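You operate a simulated robot arm through the tools that you are given. There is no shell and no other tool.

Carry out the task below with a simulated robot arm. There is one attempt and no reset: what you move stays moved.

JOB
Turn diverter 3 to outlet A by hand.
Fine: switch it off first; slacken the belt knob, turn the rotor dial, tighten the knob, then switch back on.

The check looks at the end state, three seconds after you hand in, the way a careful person would. Anything else that was tipped, shoved, dropped, spilled or broken makes it a failure.

ROBOT AND FRAMES
A 7-joint arm with a two-finger parallel gripper, fixed in place. Base frame: the origin is at the foot of the arm, x ahead of it, y to its left, z up. Units: m, rad, N and s.
With the tool pointing down near the work surface it reaches from about 0.46 to 0.92 m from the base axis. Its first joint turns from -2.007 to 2.007 rad. Payload 3.91 kg.
The TCP is the grasp point between the finger pads, 0.03 m short of the fingertips. In the tool frame z runs along the fingers and y along their closing line. The gripper opens to 0.11 m. The fingers are 0.02 m wide and 0.01 m thick; the gripper's body (0.048 by 0.112 m) begins 0.055 m behind the TCP.
Orientation is told as [roll, pitch, yaw] about the base's x, y, z axes, in that order, counted from this pose: with the fingers straight down and closing along the base's y, the tool's x points along the base's -x, its y along +y and its z along -z.

CONTROLS
- The arm moves only by the tool servo_tool. Its argument "motion" is a list of rows, each a list of 3 entries, a list of its own where there are three numbers: the shift along the base's x, y, z in m, then the turn, a rotation vector about the base's x, y, z in rad, then the closure in counts, from 0 (fully open) to 255 (shut). In form: [[[dx, dy, dz], [ax, ay, az], gripper], ...]. A call has 1 to 20 rows; each row shifts and turns the commanded pose from where the row before left it. Each row takes 0.2 s and may step no farther than 0.05 m and 0.15 rad from the row before; otherwise, or with a gripper value out of range, the whole call is refused. Where a pose cannot be reached the arm comes as near as it can. A force on the tool above 40 N (or 10 N above the force at the start of the call, whichever is more), or a blocked arm, ends the call early, and 0.2 s more pass. Each finger travels about 0.153 m/s and halts on what it meets, pressing with about 26 N; the grip force reading is that of the motor and also rises with nothing between the fingers. The clock runs only during rows and for 0.2 s after the last one: add rows that do not move to give the fingers time. The reply holds the time, the measured pose of the TCP, the force on the tool along the base axes, the opening and the grip force, in the units named above and with some noise, with the torque about the TCP (base axes, N m) and any sound that the robot's microphone picked up.
- Cameras (640 x 400 px; columns grow to the right, rows downward): "scene" is fixed at [0.2203, 0.6489, 1.6935]; the picture's right is [-0.78, -0.62, 0.00], its down [-0.17, 0.22, -0.96] and it looks along [0.60, -0.75, -0.28] (base axes); focal length 323 px, centre (320, 200). "wrist" rides on the gripper at [0.072, 0.017, -0.103] in the tool frame; the picture's right is [-0.23, 0.97, 0.00], its down [-0.76, -0.18, -0.62] and it looks along [-0.61, -0.14, 0.78] (tool axes); focal length 222 px, centre (320, 200).
- get_image(camera): a new picture of that camera. It takes no simulated time.
- raise_lower(by): slides the trunk up (or, below 0, down) by that many m; the arm rides with it, the base frame stays. It gives what a move gives, with no picture.
- point_at(camera, pixels): for up to 12 pixels [column, row] of the newest picture of that camera ("zoom" is the newest enlarged one), the place [x, y, z] in the base frame of the surface seen there, good to about 0.002 m. It takes no simulated time.
- enlarge(camera, box): a new picture of the part [left, top, right, bottom] of that camera's present view, enlarged. It takes no simulated time.
- job_done(): hands the job in; it is judged then, once.

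Leave the gripper open and the arm clear of the work at the hand-in unless told otherwise.

The tools are called after "Request:" as name(argument=value, ...) on one line, values as JSON. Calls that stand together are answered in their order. servo_tool: Moves the arm, as the interface text tells. Its arguments: {"type":"object","properties":{"motion":{"type":"array","items":{"type":"array"}}},"required":["motion"]} The other tools are called the same way: raise_lower (by) slides the trunk up or down; get_image (camera) takes a picture; point_at (camera, pixels) gives the place of the surface under pixels of a picture; enlarge (camera, box) takes an enlarged picture of a part of a camera's view; job_done () hands the job in.

At the start:

```text
time: 0.0
tool_pos: [0.4489, 0.1746, 1.6065]
orientation: [-0.001, 0.0, -0.001]
force: [-0.1, 0.4, 0.9]
ft_torque: [0.01, -0.01, -0.03]
width: 0.11
gripper_force: 0.0
trunk travel left (down, up): [-0.9, 0.09]
```

scene: 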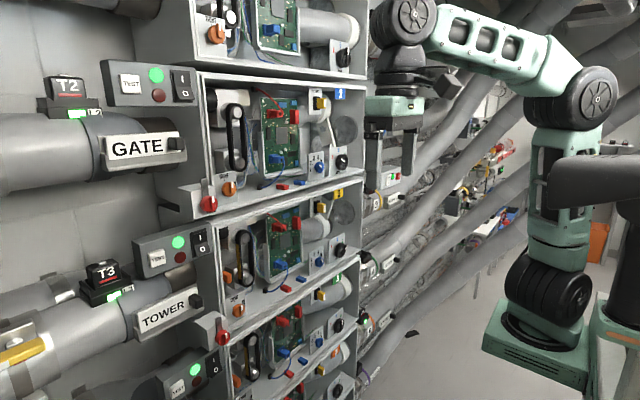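
wrist: 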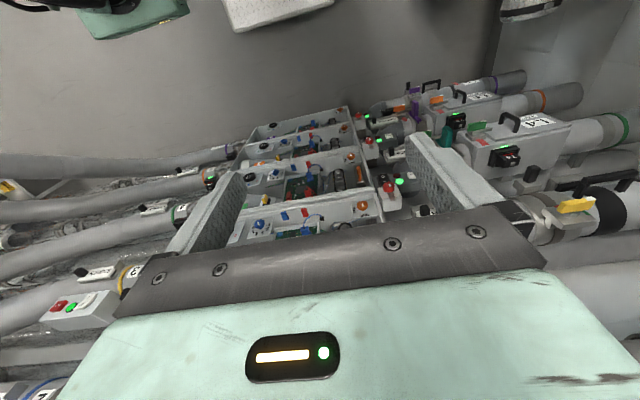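

I see a stack of diverter bays on a wall of pipes, with T2 and T3 counters and GATE/TOWER signs. First I'll look closer at several parts of the scene to find which bay is diverter 3.

Request:
enlarge(camera="scene", box=[20, 180, 220, 305])

Request:
enlarge(camera="scene", box=[180, 170, 380, 295])

Request:
enlarge(camera="scene", box=[180, 70, 380, 195])

Request:
enlarge(camera="scene", box=[180, 275, 380, 400])

```text
3.20 times, centred on (120, 242) of scene
```

zoom: 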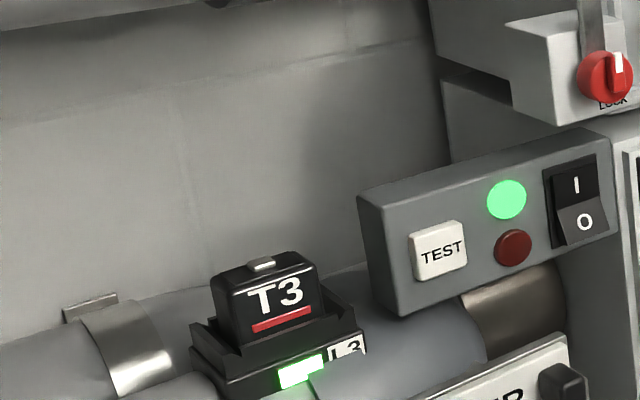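

```text
3.20 times, centred on (280, 232) of scene
```

zoom: 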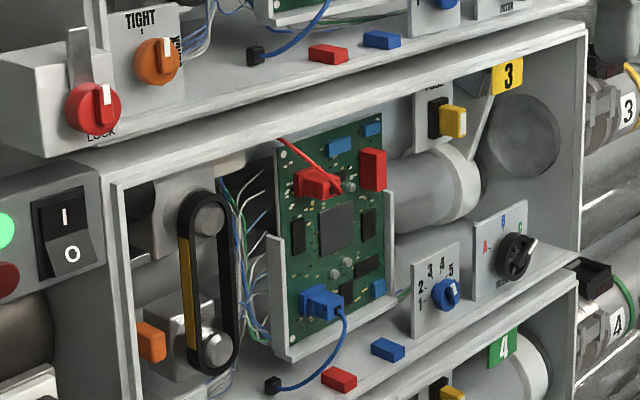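

```text
3.20 times, centred on (280, 132) of scene
```

zoom: 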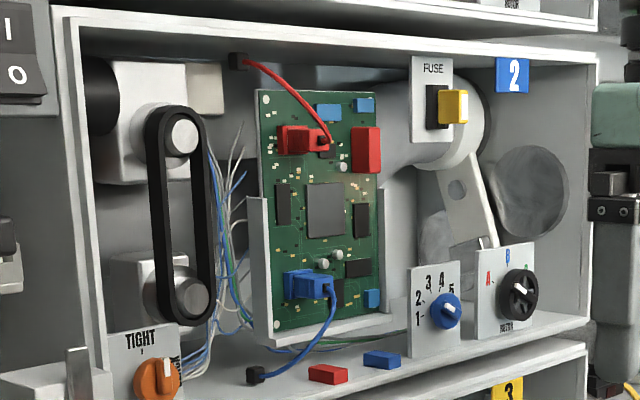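

```text
3.20 times, centred on (280, 338) of scene
```

zoom: 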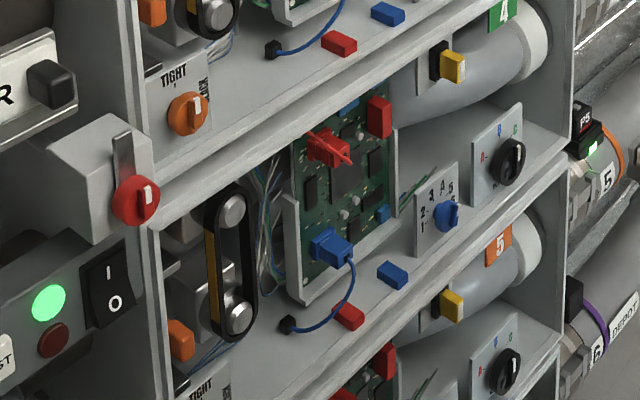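

Bay 3 carries the yellow "3" tag (scene ~(338,194)), with a black A/B/C dial at (341,250), an orange TIGHT/SLACK knob at about (238,310) and an I/O rocker at (200,240) next to T3. Next I measure these places in the scene picture.

Request:
get_image(camera="scene")

Request:
point_at(camera="scene", pixels=[[341, 250], [320, 262], [238, 310], [200, 235], [203, 249], [178, 242], [210, 204], [222, 338], [338, 194], [240, 258], [281, 250], [355, 255]])

```text
taken
```

scene: 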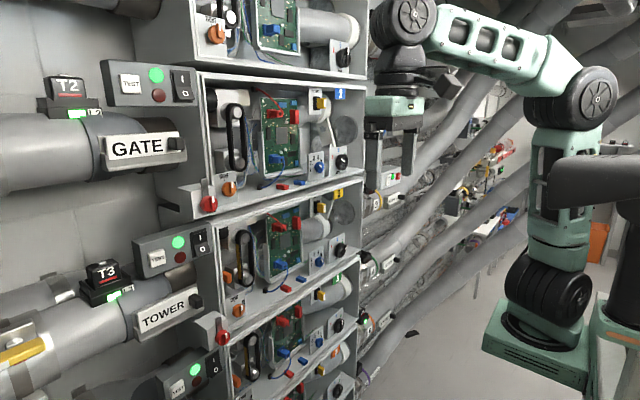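

```text
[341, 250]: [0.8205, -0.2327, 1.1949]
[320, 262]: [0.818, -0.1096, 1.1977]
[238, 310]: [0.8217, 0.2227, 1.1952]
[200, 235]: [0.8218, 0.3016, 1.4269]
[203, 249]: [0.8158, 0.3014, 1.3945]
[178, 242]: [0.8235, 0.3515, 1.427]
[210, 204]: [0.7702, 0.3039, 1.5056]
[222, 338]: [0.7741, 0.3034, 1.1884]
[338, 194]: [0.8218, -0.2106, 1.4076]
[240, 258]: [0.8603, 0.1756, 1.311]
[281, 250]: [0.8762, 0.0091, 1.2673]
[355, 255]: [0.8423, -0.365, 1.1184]
```

The panel face stands at x≈0.82, so I'll have to work with the fingers pointing forward. Now I'll look closer at the bay 3 dial, belt knob, the red LOCK and the switch box.

Request:
enlarge(camera="scene", box=[305, 225, 369, 265])

Request:
enlarge(camera="scene", box=[206, 290, 270, 330])

Request:
enlarge(camera="scene", box=[200, 305, 264, 345])

Request:
enlarge(camera="scene", box=[190, 175, 254, 215])

Request:
enlarge(camera="scene", box=[205, 215, 285, 265])

Request:
enlarge(camera="scene", box=[200, 250, 280, 300])

```text
10.00 times, centred on (337, 245) of scene
```

zoom: 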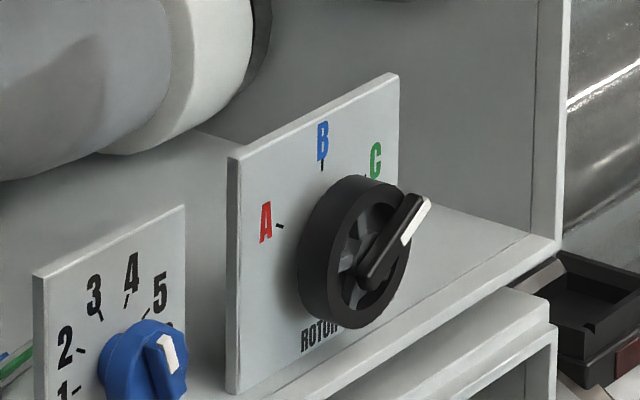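

```text
10.00 times, centred on (238, 310) of scene
```

zoom: 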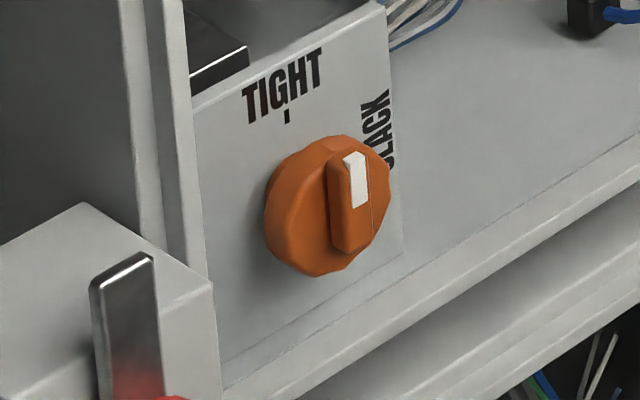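

```text
10.00 times, centred on (232, 325) of scene
```

zoom: 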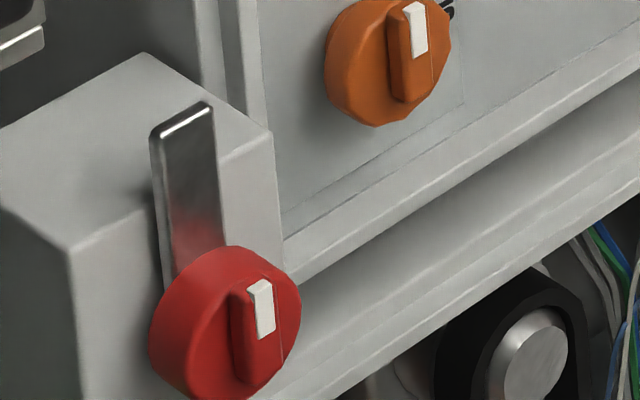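

```text
10.00 times, centred on (222, 195) of scene
```

zoom: 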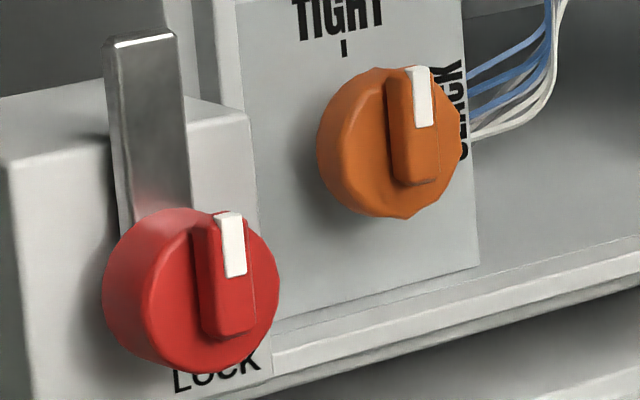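

```text
8.00 times, centred on (245, 240) of scene
```

zoom: 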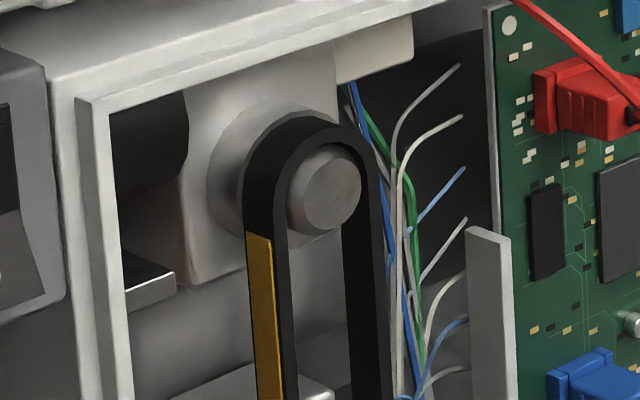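

```text
8.00 times, centred on (240, 275) of scene
```

zoom: 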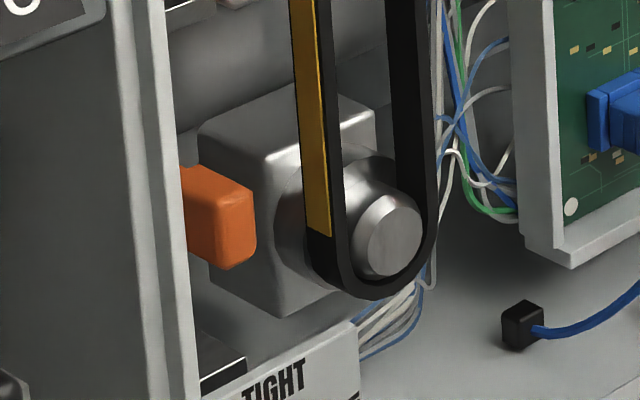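

Bay 3 now shows the dial pointing to C, the belt knob on TIGHT and the rocker pressed on I. I'll measure the rocker in an enlarged picture.

Request:
enlarge(camera="scene", box=[170, 220, 234, 260])

Request:
point_at(camera="zoom", pixels=[[250, 120], [300, 110], [250, 100], [300, 85], [270, 150], [280, 200], [320, 180], [350, 100], [290, 300], [100, 130], [210, 100], [380, 120]])

```text
10.00 times, centred on (202, 240) of scene
```

zoom: 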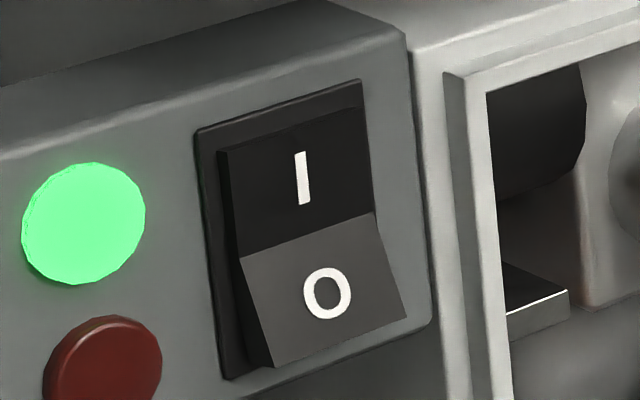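

```text
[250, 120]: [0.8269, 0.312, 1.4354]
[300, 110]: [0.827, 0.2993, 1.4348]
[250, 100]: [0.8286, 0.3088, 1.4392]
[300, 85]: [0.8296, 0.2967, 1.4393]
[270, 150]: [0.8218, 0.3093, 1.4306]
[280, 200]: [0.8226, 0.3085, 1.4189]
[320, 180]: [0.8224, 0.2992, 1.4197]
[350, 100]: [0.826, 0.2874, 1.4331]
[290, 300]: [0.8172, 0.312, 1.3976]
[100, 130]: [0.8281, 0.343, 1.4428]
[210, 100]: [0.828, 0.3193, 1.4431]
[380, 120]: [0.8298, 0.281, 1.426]
```

The rocker's I half is at the top, O half at the bottom, centred near zoom (327,293). I'll measure its corners and the surroundings.

Request:
point_at(camera="zoom", pixels=[[235, 160], [355, 115], [248, 250], [368, 216], [250, 265], [378, 222], [275, 355], [398, 312], [327, 280], [320, 310], [300, 180], [230, 370]])

Request:
enlarge(camera="scene", box=[305, 225, 369, 265])

Request:
point_at(camera="zoom", pixels=[[277, 225], [322, 166], [366, 178], [413, 222], [390, 245], [365, 280], [350, 265], [320, 250], [355, 190], [340, 310], [400, 200], [330, 225]])

Request:
enlarge(camera="scene", box=[206, 290, 270, 330])

Request:
point_at(camera="zoom", pixels=[[287, 117], [384, 150], [356, 165], [356, 200], [352, 240], [300, 150], [305, 265], [275, 210], [380, 170], [335, 200], [310, 205], [230, 200]])

```text
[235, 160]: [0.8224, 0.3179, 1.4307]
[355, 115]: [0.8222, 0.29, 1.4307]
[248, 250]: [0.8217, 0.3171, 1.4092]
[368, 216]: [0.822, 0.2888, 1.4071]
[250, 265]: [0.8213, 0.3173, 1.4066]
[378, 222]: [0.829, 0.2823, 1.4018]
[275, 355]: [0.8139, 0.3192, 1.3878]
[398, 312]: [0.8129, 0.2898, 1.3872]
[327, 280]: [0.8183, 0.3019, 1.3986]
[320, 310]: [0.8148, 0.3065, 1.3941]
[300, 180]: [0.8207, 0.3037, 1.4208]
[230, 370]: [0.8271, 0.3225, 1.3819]
```

```text
10.00 times, centred on (337, 245) of scene
```

zoom: 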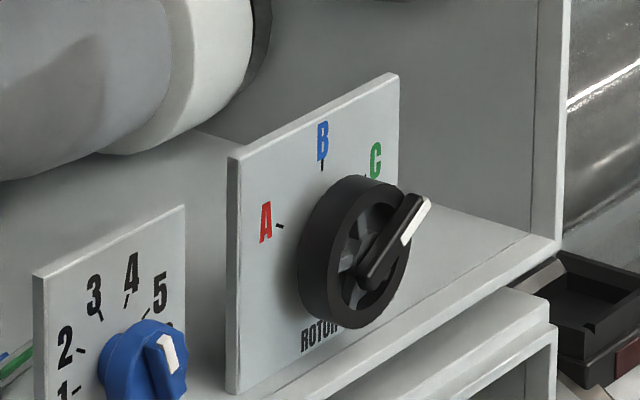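

```text
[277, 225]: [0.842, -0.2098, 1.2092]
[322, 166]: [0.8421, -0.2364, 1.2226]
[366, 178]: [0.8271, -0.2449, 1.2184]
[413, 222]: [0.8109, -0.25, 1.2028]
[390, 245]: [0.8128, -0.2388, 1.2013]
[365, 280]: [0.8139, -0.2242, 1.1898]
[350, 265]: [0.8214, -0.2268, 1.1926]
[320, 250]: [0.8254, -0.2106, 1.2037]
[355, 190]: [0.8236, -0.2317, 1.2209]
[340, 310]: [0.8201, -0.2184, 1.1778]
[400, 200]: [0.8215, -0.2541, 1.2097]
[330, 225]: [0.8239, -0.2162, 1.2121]
```

```text
10.00 times, centred on (238, 310) of scene
```

zoom: 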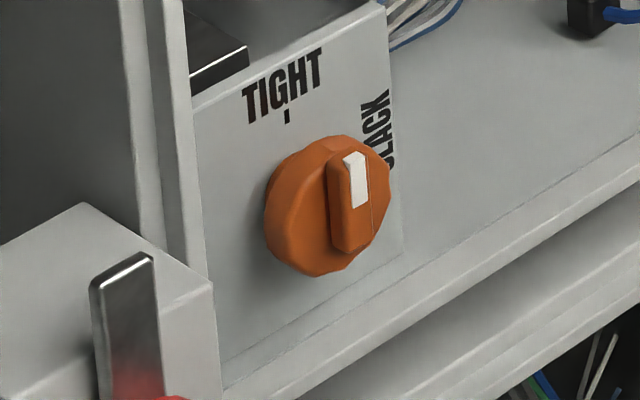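

```text
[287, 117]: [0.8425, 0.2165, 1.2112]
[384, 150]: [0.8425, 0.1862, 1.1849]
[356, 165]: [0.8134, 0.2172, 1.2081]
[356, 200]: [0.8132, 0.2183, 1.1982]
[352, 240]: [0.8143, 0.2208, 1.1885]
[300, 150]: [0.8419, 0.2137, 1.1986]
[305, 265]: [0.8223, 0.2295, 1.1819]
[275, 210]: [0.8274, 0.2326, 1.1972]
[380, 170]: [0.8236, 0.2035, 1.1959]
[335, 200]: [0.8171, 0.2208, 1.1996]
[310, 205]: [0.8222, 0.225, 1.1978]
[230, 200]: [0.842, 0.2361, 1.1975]
```

The mounting plates are at x≈0.842, the knob and dial discs' faces at x≈0.822, and their handle bars' faces at x≈0.812. The knob centre is about (y 0.218, z 1.195) and the dial about (y -0.234, z 1.196). Before moving I check how far the neighbouring items stick out (signs, T3 counter, lock).

Request:
point_at(camera="scene", pixels=[[165, 313], [140, 145], [105, 272], [70, 90], [195, 300], [150, 262], [20, 350], [50, 310], [225, 322], [390, 265], [372, 200], [30, 160]])

```text
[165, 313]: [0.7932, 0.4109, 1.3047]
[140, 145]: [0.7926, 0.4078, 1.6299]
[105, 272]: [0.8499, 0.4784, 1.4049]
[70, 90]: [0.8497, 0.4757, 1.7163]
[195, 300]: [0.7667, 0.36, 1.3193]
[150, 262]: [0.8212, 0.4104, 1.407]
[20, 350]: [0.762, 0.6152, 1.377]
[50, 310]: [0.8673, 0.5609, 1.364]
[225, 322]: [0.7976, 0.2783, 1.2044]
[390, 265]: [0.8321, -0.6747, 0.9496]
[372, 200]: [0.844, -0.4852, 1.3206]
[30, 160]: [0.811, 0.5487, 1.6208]
```

Nothing near the work sticks out past x≈0.76. I turn the tool to point forward (−π/2 about base y) in 11 small steps while advancing to x≈0.60, far from the panel.

Request:
servo_tool(motion=[[[0.014, 0, 0], [0, -0.1428, 0], 0], [[0.014, 0, 0], [0, -0.1428, 0], 0], [[0.014, 0, 0], [0, -0.1428, 0], 0], [[0.014, 0, 0], [0, -0.1428, 0], 0], [[0.014, 0, 0], [0, -0.1428, 0], 0], [[0.014, 0, 0], [0, -0.1428, 0], 0], [[0.014, 0, 0], [0, -0.1428, 0], 0], [[0.014, 0, 0], [0, -0.1428, 0], 0], [[0.014, 0, 0], [0, -0.1428, 0], 0], [[0.014, 0, 0], [0, -0.1428, 0], 0], [[0.014, 0, 0], [0, -0.1428, 0], 0], [[0, 0, 0], [0, 0, 0], 0], [[0, 0, 0], [0, 0, 0], 0]])

```text
time: 2.8
tool_pos: [0.6019, 0.1734, 1.6068]
orientation: [3.059, -1.57, -3.061]
force: [-0.1, 1.0, 0.5]
ft_torque: [-0.02, -0.02, 0.0]
width: 0.11
gripper_force: 0.1
trunk travel left (down, up): [-0.9, 0.09]
```

The tool now points forward. I take both pictures to check the posture and the view.

Request:
get_image(camera="scene")

Request:
get_image(camera="wrist")

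```text
taken
```

scene: 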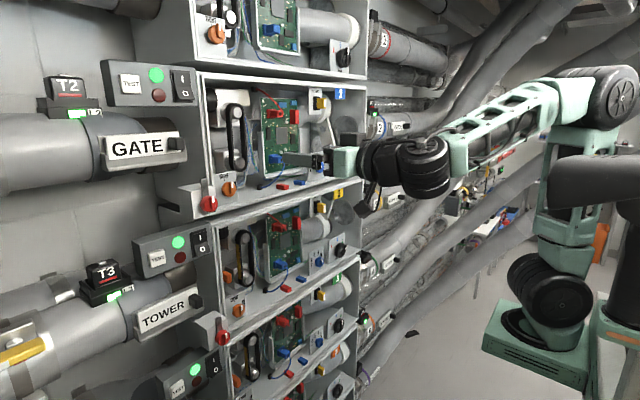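

```text
taken
```

wrist: 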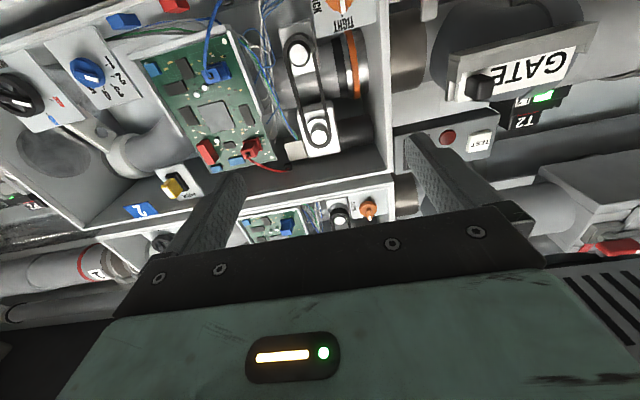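

The view is good, and the fingers close along y. I lower the trunk by 0.21 m to bring the tool to about the height of the bay 3 rocker, staying clear at x≈0.60.

Request:
raise_lower(by=-0.21)

```text
time: 5.0
tool_pos: [0.6015, 0.1734, 1.3958]
orientation: [-0.141, -1.57, 0.139]
force: [0.2, 0.8, 0.9]
ft_torque: [0.0, -0.02, 0.0]
width: 0.1098
gripper_force: 0.0
trunk travel left (down, up): [-0.69, 0.3]
```

The tool is at z≈1.396. I now close the fingers to form a poker and move to y≈0.304, z≈1.392 with the tips about 6 cm off the rocker.

Request:
servo_tool(motion=[[[0.02, 0.033, -0.001], [0, 0, 0], 255], [[0.02, 0.033, -0.001], [0, 0, 0], 255], [[0.02, 0.033, -0.001], [0, 0, 0], 255], [[0.02, 0.032, -0.001], [0, 0, 0], 255], [[0.02, 0, 0], [0, 0, 0], 255], [[0.02, 0, 0], [0, 0, 0], 255], [[0, 0, 0], [0, 0, 0], 255], [[0, 0, 0], [0, 0, 0], 255]])

Request:
get_image(camera="wrist")

Request:
get_image(camera="scene")

```text
time: 6.8
tool_pos: [0.7224, 0.3059, 1.392]
orientation: [-0.9, -1.571, 0.9]
force: [-0.2, 0.2, 0.5]
ft_torque: [0.01, 0.0, -0.05]
width: 0.0001
gripper_force: 26.2
trunk travel left (down, up): [-0.69, 0.3]
```

```text
taken
```

wrist: 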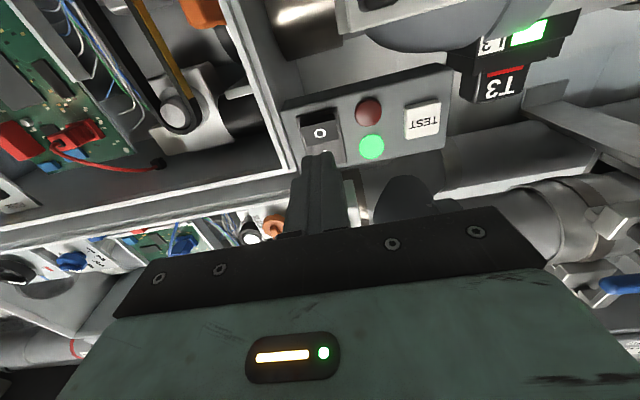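

```text
taken
```

scene: 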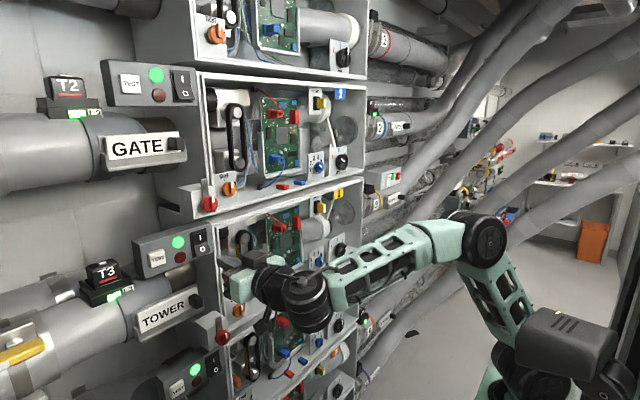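

The wrist picture shows the O half at (320,133) straight ahead of the closed tips (318,155). I advance slowly to the rocker and then press in small steps on its lower half.

Request:
servo_tool(motion=[[[0.02, 0, -0.001], [0, 0, 0], 255], [[0.02, -0.001, 0], [0, 0, 0], 255], [[0.01, 0, 0], [0, 0, 0], 255], [[0.005, 0, 0], [0, 0, 0], 255], [[0.003, 0, 0], [0, 0, 0], 255], [[0.003, 0, 0], [0, 0, 0], 255], [[0.002, 0, 0], [0, 0, 0], 255], [[0.002, 0, 0], [0, 0, 0], 255]])

Request:
get_image(camera="wrist")

```text
time: 8.7
tool_pos: [0.7874, 0.3047, 1.3912]
orientation: [0.41, -1.568, -0.41]
force: [-0.5, 0.3, 0.4]
ft_torque: [0.02, 0.01, 0.03]
width: 0.0
gripper_force: 26.0
trunk travel left (down, up): [-0.69, 0.3]
```

```text
taken
```

wrist: 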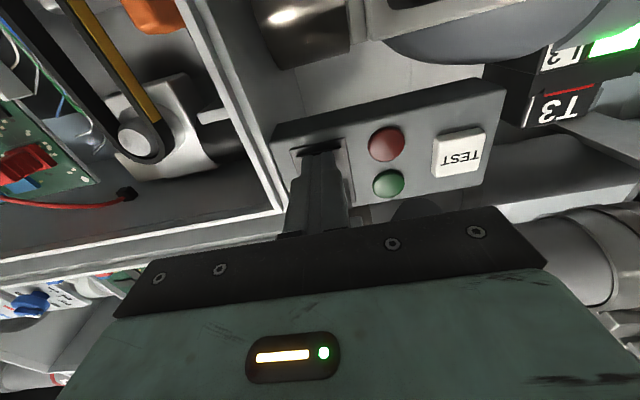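

The green light at (388,184) has gone dark, so the rocker seems to have flipped. I back straight off and look.

Request:
servo_tool(motion=[[[-0.01, 0, 0], [0, 0, 0], 255], [[-0.02, 0, 0], [0, 0, 0], 255], [[-0.04, 0, 0], [0, 0, 0], 255], [[-0.03, 0, 0], [0, 0, 0], 255], [[0, 0, 0], [0, 0, 0], 255]])

Request:
get_image(camera="wrist")

Request:
enlarge(camera="scene", box=[130, 215, 226, 275])

```text
time: 9.8
tool_pos: [0.6854, 0.3016, 1.3904]
orientation: [-0.363, -1.572, 0.362]
force: [0.7, -0.4, -0.4]
ft_torque: [0.0, 0.01, 0.0]
width: 0.0
gripper_force: 26.2
trunk travel left (down, up): [-0.69, 0.3]
```

```text
taken
```

wrist: 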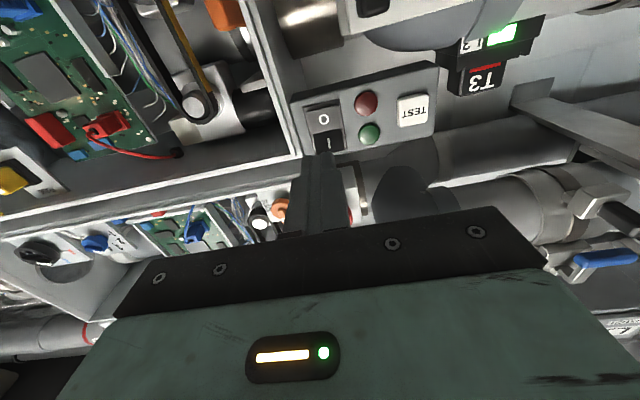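

```text
6.67 times, centred on (178, 245) of scene
```

zoom: 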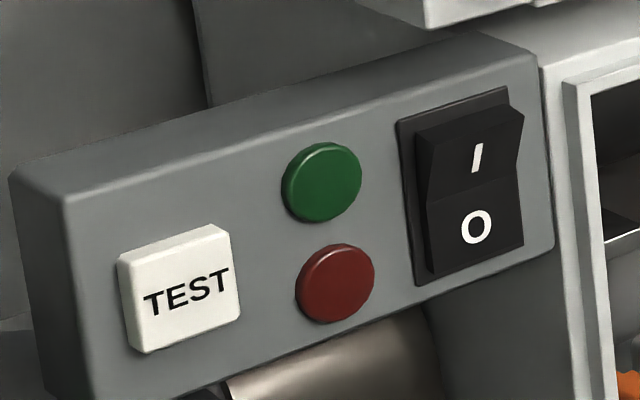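

The rocker now sits on O and the green light is out; nothing else has changed. Next I back off a little and shift to y≈0.218, opening the fingers part way, then lower the trunk to the belt knob's height.

Request:
servo_tool(motion=[[[-0.02, -0.02, 0], [0, 0, 0], 150], [[-0.01, -0.022, 0], [0, 0, 0], 150], [[0, -0.021, 0], [0, 0, 0], 150], [[0, -0.021, 0], [0, 0, 0], 150], [[0, 0, 0], [0, 0, 0], 150]])

Request:
raise_lower(by=-0.195)

Request:
get_image(camera="wrist")

Request:
get_image(camera="scene")

```text
time: 11.1
tool_pos: [0.6563, 0.2209, 1.3903]
orientation: [-0.169, -1.572, 0.168]
force: [-0.9, -0.3, 0.2]
ft_torque: [0.0, 0.01, 0.02]
width: 0.0454
gripper_force: 0.0
trunk travel left (down, up): [-0.69, 0.3]
```

```text
time: 13.2
tool_pos: [0.6549, 0.22, 1.1954]
orientation: [-0.053, -1.571, 0.052]
force: [-0.2, 1.2, -0.2]
ft_torque: [-0.01, 0.02, 0.02]
width: 0.0452
gripper_force: 0.1
trunk travel left (down, up): [-0.495, 0.495]
```

```text
taken
```

wrist: 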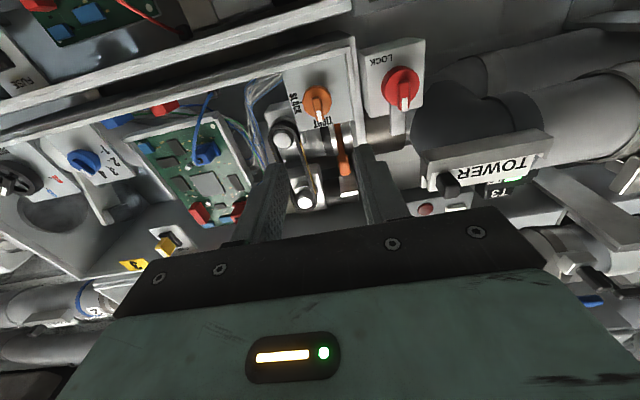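

```text
taken
```

scene: 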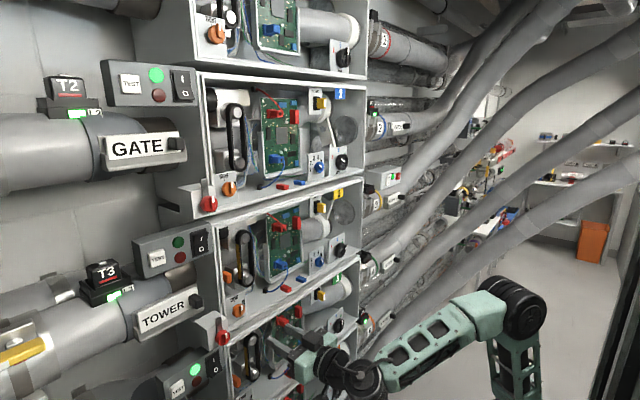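

The wrist view (upside down) shows the orange knob at (318,100) between the fingers and the LOCK at (402,85). I enlarge it and measure the knob from this closer view.

Request:
enlarge(camera="wrist", box=[278, 70, 358, 120])

Request:
point_at(camera="wrist", pixels=[[318, 92], [318, 100], [319, 108], [308, 100], [330, 100], [318, 88], [305, 110], [395, 70], [348, 100], [402, 85]])

```text
8.00 times, centred on (318, 95) of wrist
```

zoom: 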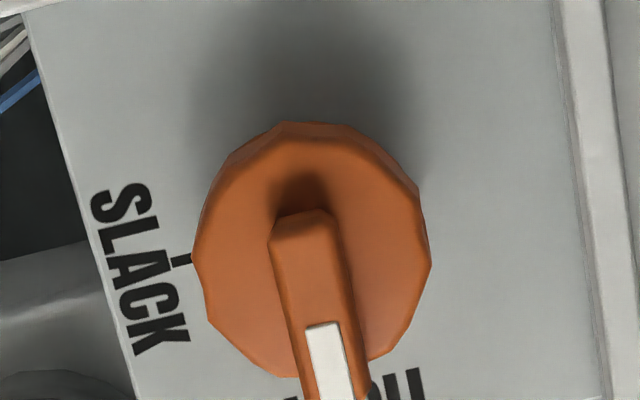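

```text
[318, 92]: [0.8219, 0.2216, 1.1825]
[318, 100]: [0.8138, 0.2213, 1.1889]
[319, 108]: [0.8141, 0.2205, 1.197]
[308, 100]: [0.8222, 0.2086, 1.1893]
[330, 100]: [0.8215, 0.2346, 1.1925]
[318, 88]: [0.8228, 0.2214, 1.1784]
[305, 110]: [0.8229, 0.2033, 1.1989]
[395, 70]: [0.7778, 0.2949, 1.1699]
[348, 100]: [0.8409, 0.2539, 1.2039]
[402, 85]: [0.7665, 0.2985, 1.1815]
```

The knob's bar is upright (pointer at TIGHT). I measure disc edges and bar edges from this enlarged picture.

Request:
point_at(camera="zoom", pixels=[[210, 260], [422, 260], [300, 140], [275, 365], [305, 222], [280, 250], [325, 240], [290, 300], [340, 300], [310, 330], [335, 390], [180, 260]])

Request:
enlarge(camera="wrist", box=[286, 90, 350, 130])

Request:
point_at(camera="zoom", pixels=[[300, 110], [330, 150], [345, 210], [350, 230], [290, 150], [360, 150], [320, 250], [380, 230], [410, 200], [240, 200], [560, 100], [500, 250]])

```text
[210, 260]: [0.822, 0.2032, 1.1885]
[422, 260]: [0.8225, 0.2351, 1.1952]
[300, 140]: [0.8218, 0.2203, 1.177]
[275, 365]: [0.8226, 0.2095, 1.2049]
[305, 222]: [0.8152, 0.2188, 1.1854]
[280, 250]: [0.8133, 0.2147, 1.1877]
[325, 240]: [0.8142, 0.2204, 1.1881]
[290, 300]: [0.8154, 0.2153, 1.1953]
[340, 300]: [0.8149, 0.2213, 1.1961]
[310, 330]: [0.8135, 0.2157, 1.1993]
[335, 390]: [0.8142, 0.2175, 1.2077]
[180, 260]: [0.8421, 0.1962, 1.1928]
```

```text
10.00 times, centred on (318, 110) of wrist
```

zoom: 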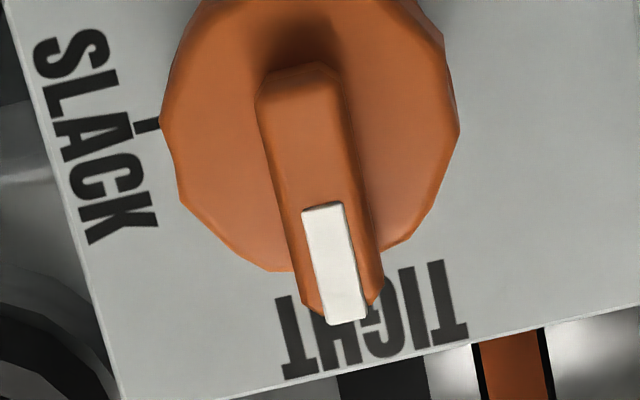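

```text
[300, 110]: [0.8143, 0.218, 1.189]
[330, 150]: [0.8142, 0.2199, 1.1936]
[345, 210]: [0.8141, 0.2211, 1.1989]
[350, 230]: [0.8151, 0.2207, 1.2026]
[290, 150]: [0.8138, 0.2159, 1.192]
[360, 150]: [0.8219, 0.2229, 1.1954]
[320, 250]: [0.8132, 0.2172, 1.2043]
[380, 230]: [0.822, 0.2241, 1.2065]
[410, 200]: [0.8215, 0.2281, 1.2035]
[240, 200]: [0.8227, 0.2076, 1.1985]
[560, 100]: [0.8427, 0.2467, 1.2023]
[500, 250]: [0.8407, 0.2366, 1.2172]
```

The knob axis is about (y 0.2185, z 1.193), its bar spans y 0.2145–0.2225 and its front is at x≈0.814, with the disc face at x≈0.822. I narrow the fingers to ~3 cm and approach until the tips overlap the bar by about 6 mm.

Request:
servo_tool(motion=[[[0.03, -0.0015, -0.0025], [0, 0, 0], 185], [[0.03, 0, 0], [0, 0, 0], 185], [[0.03, 0, 0], [0, 0, 0], 185], [[0.02, 0, 0], [0, 0, 0], 185], [[0.01, 0, 0], [0, 0, 0], 185], [[0.004, 0, 0], [0, 0, 0], 185], [[0, 0, 0], [0, 0, 0], 185]])

Request:
get_image(camera="wrist")

Request:
enlarge(camera="wrist", box=[248, 100, 408, 200])

```text
time: 14.8
tool_pos: [0.7805, 0.2194, 1.1915]
orientation: [0.759, -1.572, -0.76]
force: [0.5, -1.0, -0.1]
ft_torque: [-0.01, -0.02, 0.02]
width: 0.0304
gripper_force: 0.0
trunk travel left (down, up): [-0.495, 0.495]
```

```text
taken
```

wrist: 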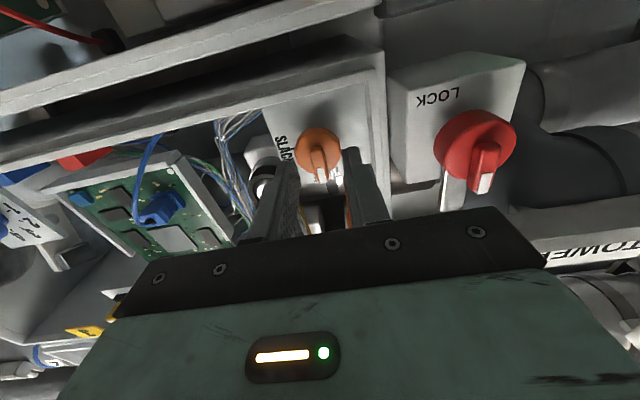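

```text
4.00 times, centred on (328, 150) of wrist
```

zoom: 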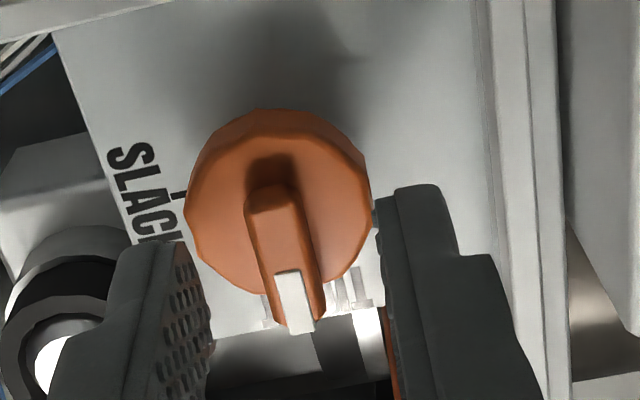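

The fingers straddle the bar symmetrically, with the tips just short of it. I advance 9 mm and close on the bar.

Request:
servo_tool(motion=[[[0.003, 0, 0.0005], [0, 0, 0], 185], [[0.003, 0, 0], [0, 0, 0], 185], [[0.003, 0, 0], [0, 0, 0], 185], [[0, 0, 0], [0, 0, 0], 255], [[0, 0, 0], [0, 0, 0], 255], [[0, 0, 0], [0, 0, 0], 255]])

Request:
enlarge(camera="wrist", box=[248, 100, 408, 200])

```text
time: 16.2
tool_pos: [0.7901, 0.2172, 1.1927]
orientation: [1.065, -1.57, -1.066]
force: [-3.4, -8.3, -1.7]
ft_torque: [-0.06, 0.09, -0.21]
width: 0.0097
gripper_force: 45.3
trunk travel left (down, up): [-0.495, 0.495]
```

```text
4.00 times, centred on (328, 150) of wrist
```

zoom: 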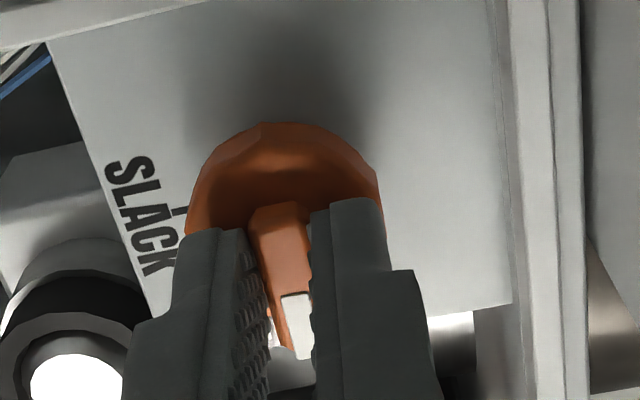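

The bar is held (opening 9.7 mm) with a side force of −8 N, so the bar's centre is slightly to −y of my command. I shift 1.5 mm that way to relieve it, then begin turning clockwise (about +x).

Request:
servo_tool(motion=[[[0, -0.0015, 0], [0, 0, 0], 255], [[0, 0, 0], [0.07, 0, 0], 255], [[0, 0, 0], [0.1, 0, 0], 255], [[0, 0, 0], [0.1, 0, 0], 255], [[0, 0, 0], [0, 0, 0], 255]])

Request:
enlarge(camera="wrist", box=[248, 100, 408, 200])

```text
time: 17.4
tool_pos: [0.7909, 0.2178, 1.1938]
orientation: [1.567, -1.302, -1.567]
force: [1.9, -5.0, -1.6]
ft_torque: [-0.02, 0.02, -0.15]
width: 0.0097
gripper_force: 44.5
trunk travel left (down, up): [-0.495, 0.495]
```

```text
4.00 times, centred on (328, 150) of wrist
```

zoom: 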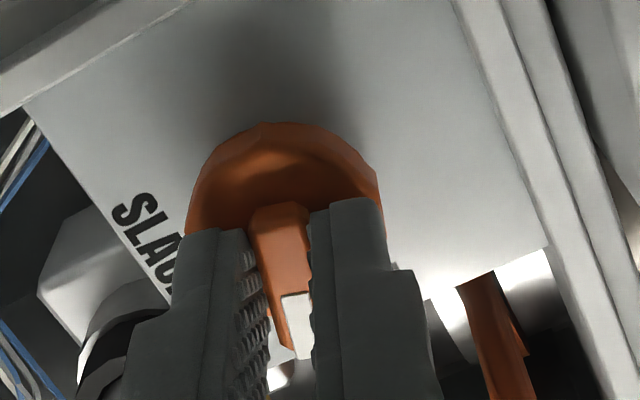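

The knob turns along with the gripper (0.27 rad so far) with small forces. I continue turning towards SLACK.

Request:
servo_tool(motion=[[[0, -0.001, 0], [0.13, 0, 0], 255], [[0, 0, 0], [0.13, 0, 0], 255], [[0, 0, 0], [0.13, 0, 0], 255], [[0, 0, 0], [0.13, 0, 0], 255], [[0, 0, 0], [0.13, 0, 0], 255], [[0, 0, 0], [0, 0, 0], 255]])

Request:
get_image(camera="wrist")

```text
time: 18.8
tool_pos: [0.7896, 0.2166, 1.1936]
orientation: [1.571, -0.649, -1.571]
force: [15.5, -0.6, 4.5]
ft_torque: [-0.04, 0.69, 1.03]
width: 0.0102
gripper_force: 45.3
trunk travel left (down, up): [-0.495, 0.495]
```

```text
taken
```

wrist: 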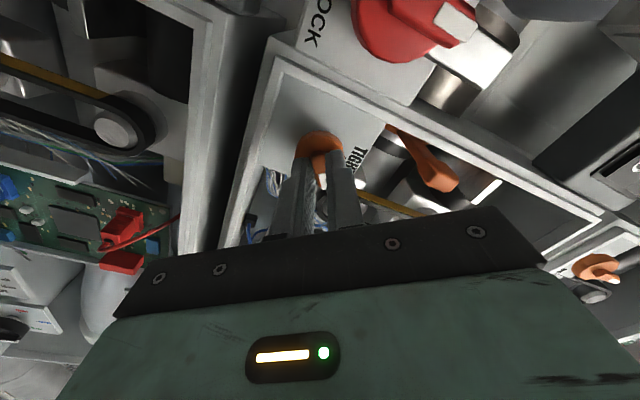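

Force has risen (+15 N in x, and a torque of ~1.2 N m), so I pause before turning further and look for any contact.

Request:
enlarge(camera="wrist", box=[240, 90, 432, 210])

Request:
get_image(camera="scene")

Request:
enlarge(camera="scene", box=[200, 280, 360, 380])

Request:
servo_tool(motion=[[[0, 0, 0], [0, 0, 0], 255]])

```text
3.33 times, centred on (336, 150) of wrist
```

zoom: 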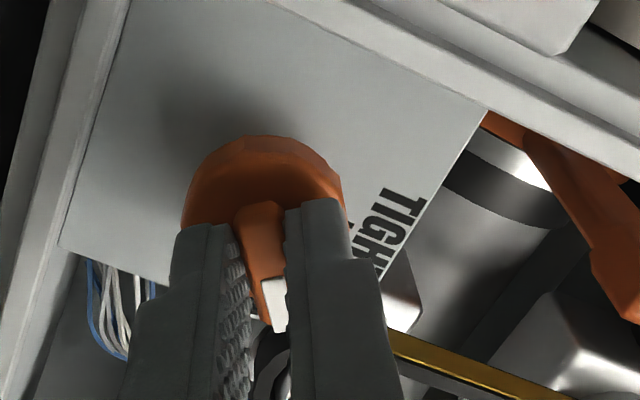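

```text
taken
```

scene: 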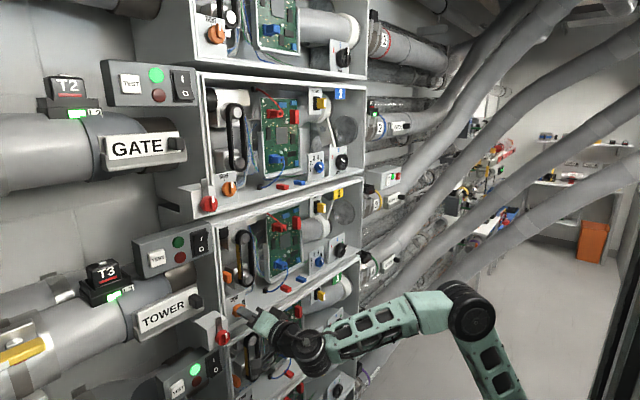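

```text
4.00 times, centred on (280, 330) of scene
```

zoom: 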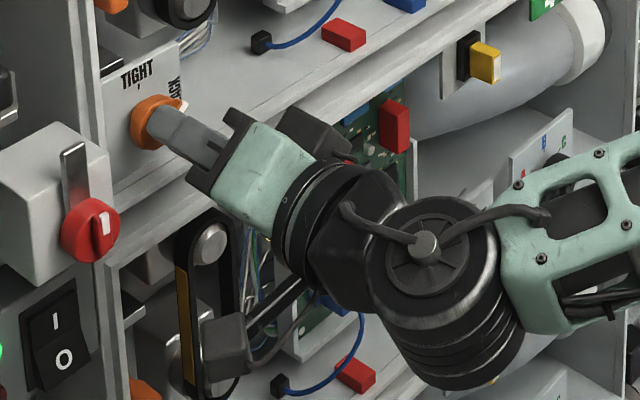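

```text
time: 19.2
tool_pos: [0.79, 0.2167, 1.1927]
orientation: [1.572, -0.652, -1.57]
force: [17.3, -0.3, 5.1]
ft_torque: [0.01, 0.57, 0.93]
width: 0.01
gripper_force: 45.3
trunk travel left (down, up): [-0.495, 0.495]
```

The pictures show no part of the gripper touching the panel, so the load may be strain stored in the grip. I release the bar slightly to see whether the force vanishes.

Request:
servo_tool(motion=[[[0, 0, 0], [0, 0, 0], 210], [[0, 0, 0], [0, 0, 0], 200], [[0, 0, 0], [0, 0, 0], 200]])

Request:
enlarge(camera="wrist", box=[240, 90, 432, 210])

```text
time: 20.0
tool_pos: [0.7876, 0.2164, 1.1943]
orientation: [1.569, -0.651, -1.572]
force: [-0.6, 0.2, 0.2]
ft_torque: [0.03, -0.02, 0.0]
width: 0.0237
gripper_force: 0.1
trunk travel left (down, up): [-0.495, 0.495]
```

```text
3.33 times, centred on (336, 150) of wrist
```

zoom: 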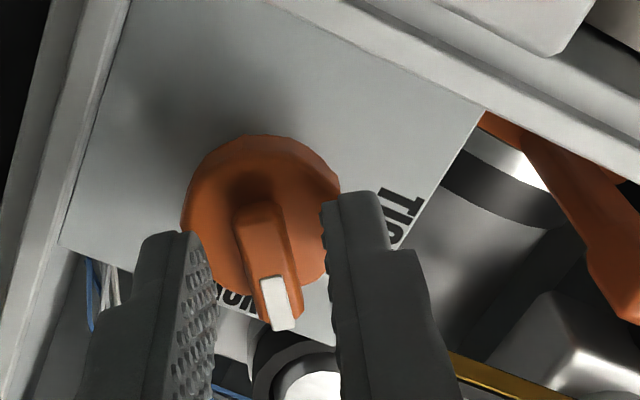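

The force vanished on release, so it was only grip strain; the knob stays where it was turned (0.92 rad). I re-grip and turn the remaining 0.65 rad to SLACK.

Request:
servo_tool(motion=[[[0.0005, 0, 0], [0, 0, 0], 255], [[0, 0, 0], [0, 0, 0], 255], [[0, 0, 0], [0, 0, 0], 255], [[0, 0, 0], [0.13, 0, 0], 255], [[0, 0, 0], [0.13, 0, 0], 255], [[0, 0, 0], [0.13, 0, 0], 255], [[0, 0, 0], [0, 0, 0], 255]])

```text
time: 21.0
tool_pos: [0.7894, 0.2174, 1.1938]
orientation: [1.579, -0.53, -1.577]
force: [-22.4, -9.9, 0.2]
ft_torque: [-0.02, 0.1, -0.26]
width: 0.0098
gripper_force: 44.7
trunk travel left (down, up): [-0.495, 0.495]
stopped in row 5: the force on the tool passed its limit at 55 N (the readings are from after the stop); the commanded pose is now the measured one
```

A force peak of 55 N stopped the move and −22 N in x remains: the tips are pressing on the disc face. I release, back off 1.5 mm, and look again.

Request:
servo_tool(motion=[[[0, 0, 0], [0, 0, 0], 200], [[-0.0015, 0, 0], [0, 0, 0], 200], [[0, 0, 0], [0, 0, 0], 200]])

Request:
enlarge(camera="wrist", box=[240, 90, 432, 210])

Request:
enlarge(camera="scene", box=[200, 280, 296, 340])

```text
time: 21.8
tool_pos: [0.7879, 0.2172, 1.1902]
orientation: [1.578, -0.531, -1.575]
force: [0.1, 0.2, 0.0]
ft_torque: [0.02, 0.0, 0.03]
width: 0.0239
gripper_force: 0.1
trunk travel left (down, up): [-0.495, 0.495]
```

```text
3.33 times, centred on (336, 150) of wrist
```

zoom: 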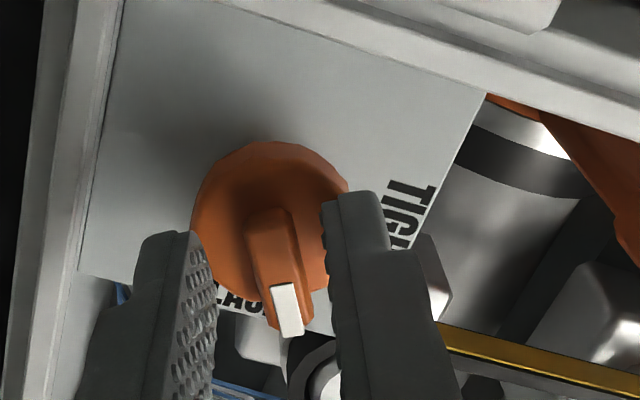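

```text
6.67 times, centred on (248, 310) of scene
```

zoom: 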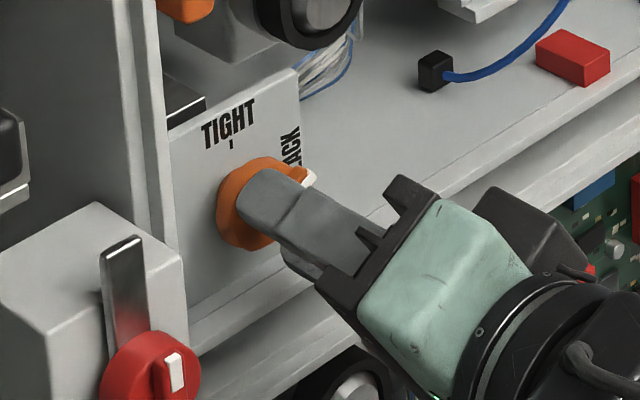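

The load is gone and the bar is still between the fingers. The tool reads about 2.5 mm low (z 1.190 against the axis at 1.193), so I correct that, re-grip, and turn more slowly.

Request:
servo_tool(motion=[[[0, 0, 0.0025], [0, 0, 0], 200], [[0, 0, 0], [0, 0, 0], 200], [[0, 0, 0], [0, 0, 0], 255], [[0, 0, 0], [0, 0, 0], 255], [[0, 0, 0], [0, 0, 0], 255]])

```text
time: 23.0
tool_pos: [0.7895, 0.2175, 1.1928]
orientation: [1.575, -0.531, -1.576]
force: [-5.0, -1.7, -5.0]
ft_torque: [0.02, -0.07, -0.44]
width: 0.0098
gripper_force: 44.5
trunk travel left (down, up): [-0.495, 0.495]
```

Gripped with low forces (about 7 N). I turn slowly in 0.05 rad steps.

Request:
servo_tool(motion=[[[0, 0, 0], [0.05, 0, 0], 255], [[0, 0, 0], [0.05, 0, 0], 255], [[0, 0, 0], [0.05, 0, 0], 255], [[0, 0, 0], [0.05, 0, 0], 255], [[0, 0, 0], [0, 0, 0], 255]])

```text
time: 24.2
tool_pos: [0.7889, 0.2165, 1.1929]
orientation: [1.573, -0.33, -1.575]
force: [-10.8, -4.4, -15.6]
ft_torque: [0.0, 0.31, -0.46]
width: 0.0101
gripper_force: 44.7
trunk travel left (down, up): [-0.495, 0.495]
```

Force on the tool is −15.6 N in z, so the bar's centre is slightly below my command. I nudge down 2 mm while continuing the turn.

Request:
servo_tool(motion=[[[-0.0003, 0, -0.001], [0, 0, 0], 255], [[0, 0, -0.001], [0, 0, 0], 255], [[0, 0, 0], [0.05, 0, 0], 255], [[0, 0, 0], [0.05, 0, 0], 255], [[0, 0, 0], [0, 0, 0], 255]])

```text
time: 25.4
tool_pos: [0.79, 0.2167, 1.1915]
orientation: [1.575, -0.231, -1.576]
force: [1.1, 0.2, -1.8]
ft_torque: [-0.04, 0.05, -0.18]
width: 0.0099
gripper_force: 45.4
trunk travel left (down, up): [-0.495, 0.495]
```

Forces are near zero again with the turn at 1.34 rad. I turn the last 0.23 rad.

Request:
servo_tool(motion=[[[0, 0, 0], [0.05, 0, 0], 255], [[0, 0, 0], [0.05, 0, 0], 255], [[0, 0, 0], [0.05, 0, 0], 255], [[0, 0, 0], [0.05, 0, 0], 255], [[0, 0, 0], [0.03, 0, 0], 255], [[0, 0, 0], [0, 0, 0], 255]])

Request:
enlarge(camera="wrist", box=[240, 90, 432, 210])

Request:
enlarge(camera="scene", box=[200, 270, 296, 330])

```text
time: 26.8
tool_pos: [0.7893, 0.2171, 1.1917]
orientation: [1.575, 0.0, -1.576]
force: [24.0, 7.9, 20.6]
ft_torque: [-0.01, -0.47, 0.68]
width: 0.0096
gripper_force: 45.3
trunk travel left (down, up): [-0.495, 0.495]
```

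```text
3.33 times, centred on (336, 150) of wrist
```

zoom: 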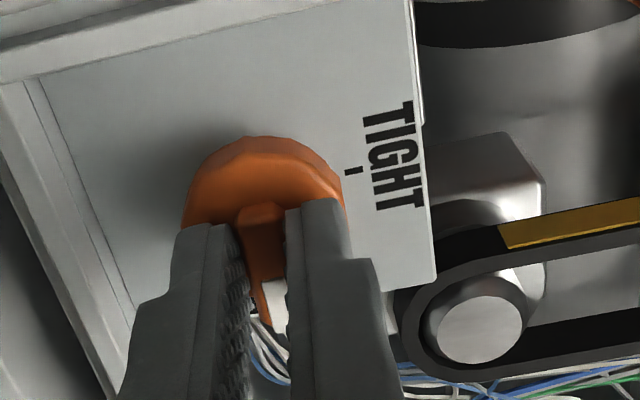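

```text
6.67 times, centred on (248, 300) of scene
```

zoom: 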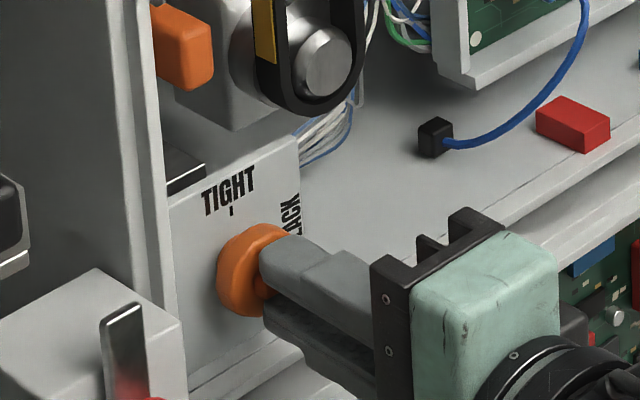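

The tool has turned a full 90°. I open the fingers, back off, and check the pointer against SLACK.

Request:
servo_tool(motion=[[[0, 0, 0], [0, 0, 0], 200], [[0, 0, 0], [0, 0, 0], 200], [[-0.01, 0, 0], [0, 0, 0], 200], [[-0.03, 0, 0], [0, 0, 0], 200], [[-0.04, 0, 0], [0, 0, 0], 200], [[-0.04, 0, 0], [0, 0, 0], 200], [[0, 0, 0], [0, 0, 0], 200]])

Request:
get_image(camera="wrist")

Request:
enlarge(camera="scene", box=[206, 290, 270, 330])

Request:
enlarge(camera="scene", box=[200, 220, 296, 280])

```text
time: 28.4
tool_pos: [0.6704, 0.2149, 1.1927]
orientation: [1.571, -0.002, -1.577]
force: [-0.5, 0.1, -0.3]
ft_torque: [0.0, -0.03, 0.01]
width: 0.0237
gripper_force: 0.1
trunk travel left (down, up): [-0.495, 0.495]
```

```text
taken
```

wrist: 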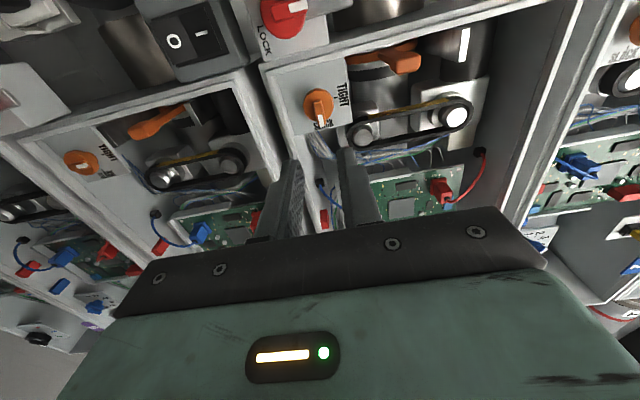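

```text
10.00 times, centred on (238, 310) of scene
```

zoom: 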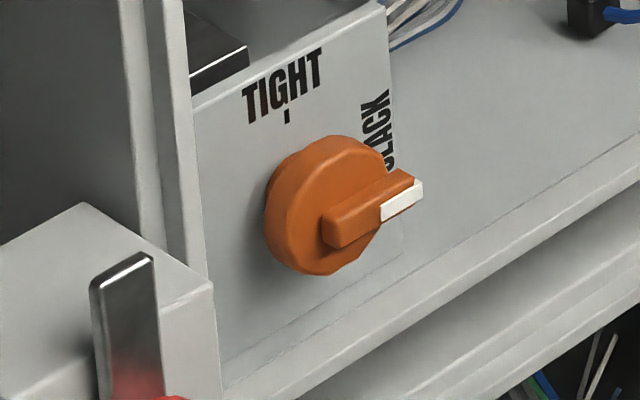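

```text
6.67 times, centred on (248, 250) of scene
```

zoom: 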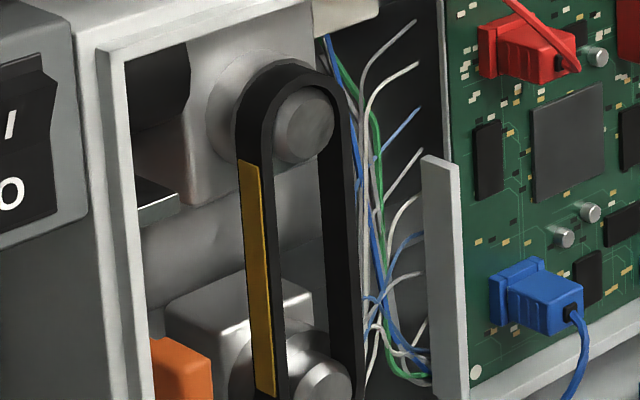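

The pointer now lies horizontal towards SLACK. I check its angle in an enlarged wrist picture with measured points.

Request:
enlarge(camera="wrist", box=[280, 75, 360, 125])

Request:
point_at(camera="wrist", pixels=[[318, 95], [320, 103], [322, 115], [325, 124], [395, 15]])

```text
8.00 times, centred on (320, 100) of wrist
```

zoom: 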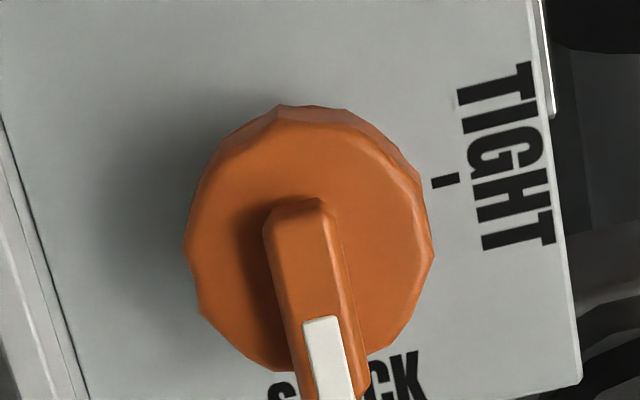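

```text
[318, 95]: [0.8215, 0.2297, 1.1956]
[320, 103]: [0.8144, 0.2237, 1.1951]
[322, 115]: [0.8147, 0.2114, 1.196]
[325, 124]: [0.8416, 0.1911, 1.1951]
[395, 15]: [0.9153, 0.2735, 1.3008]
```

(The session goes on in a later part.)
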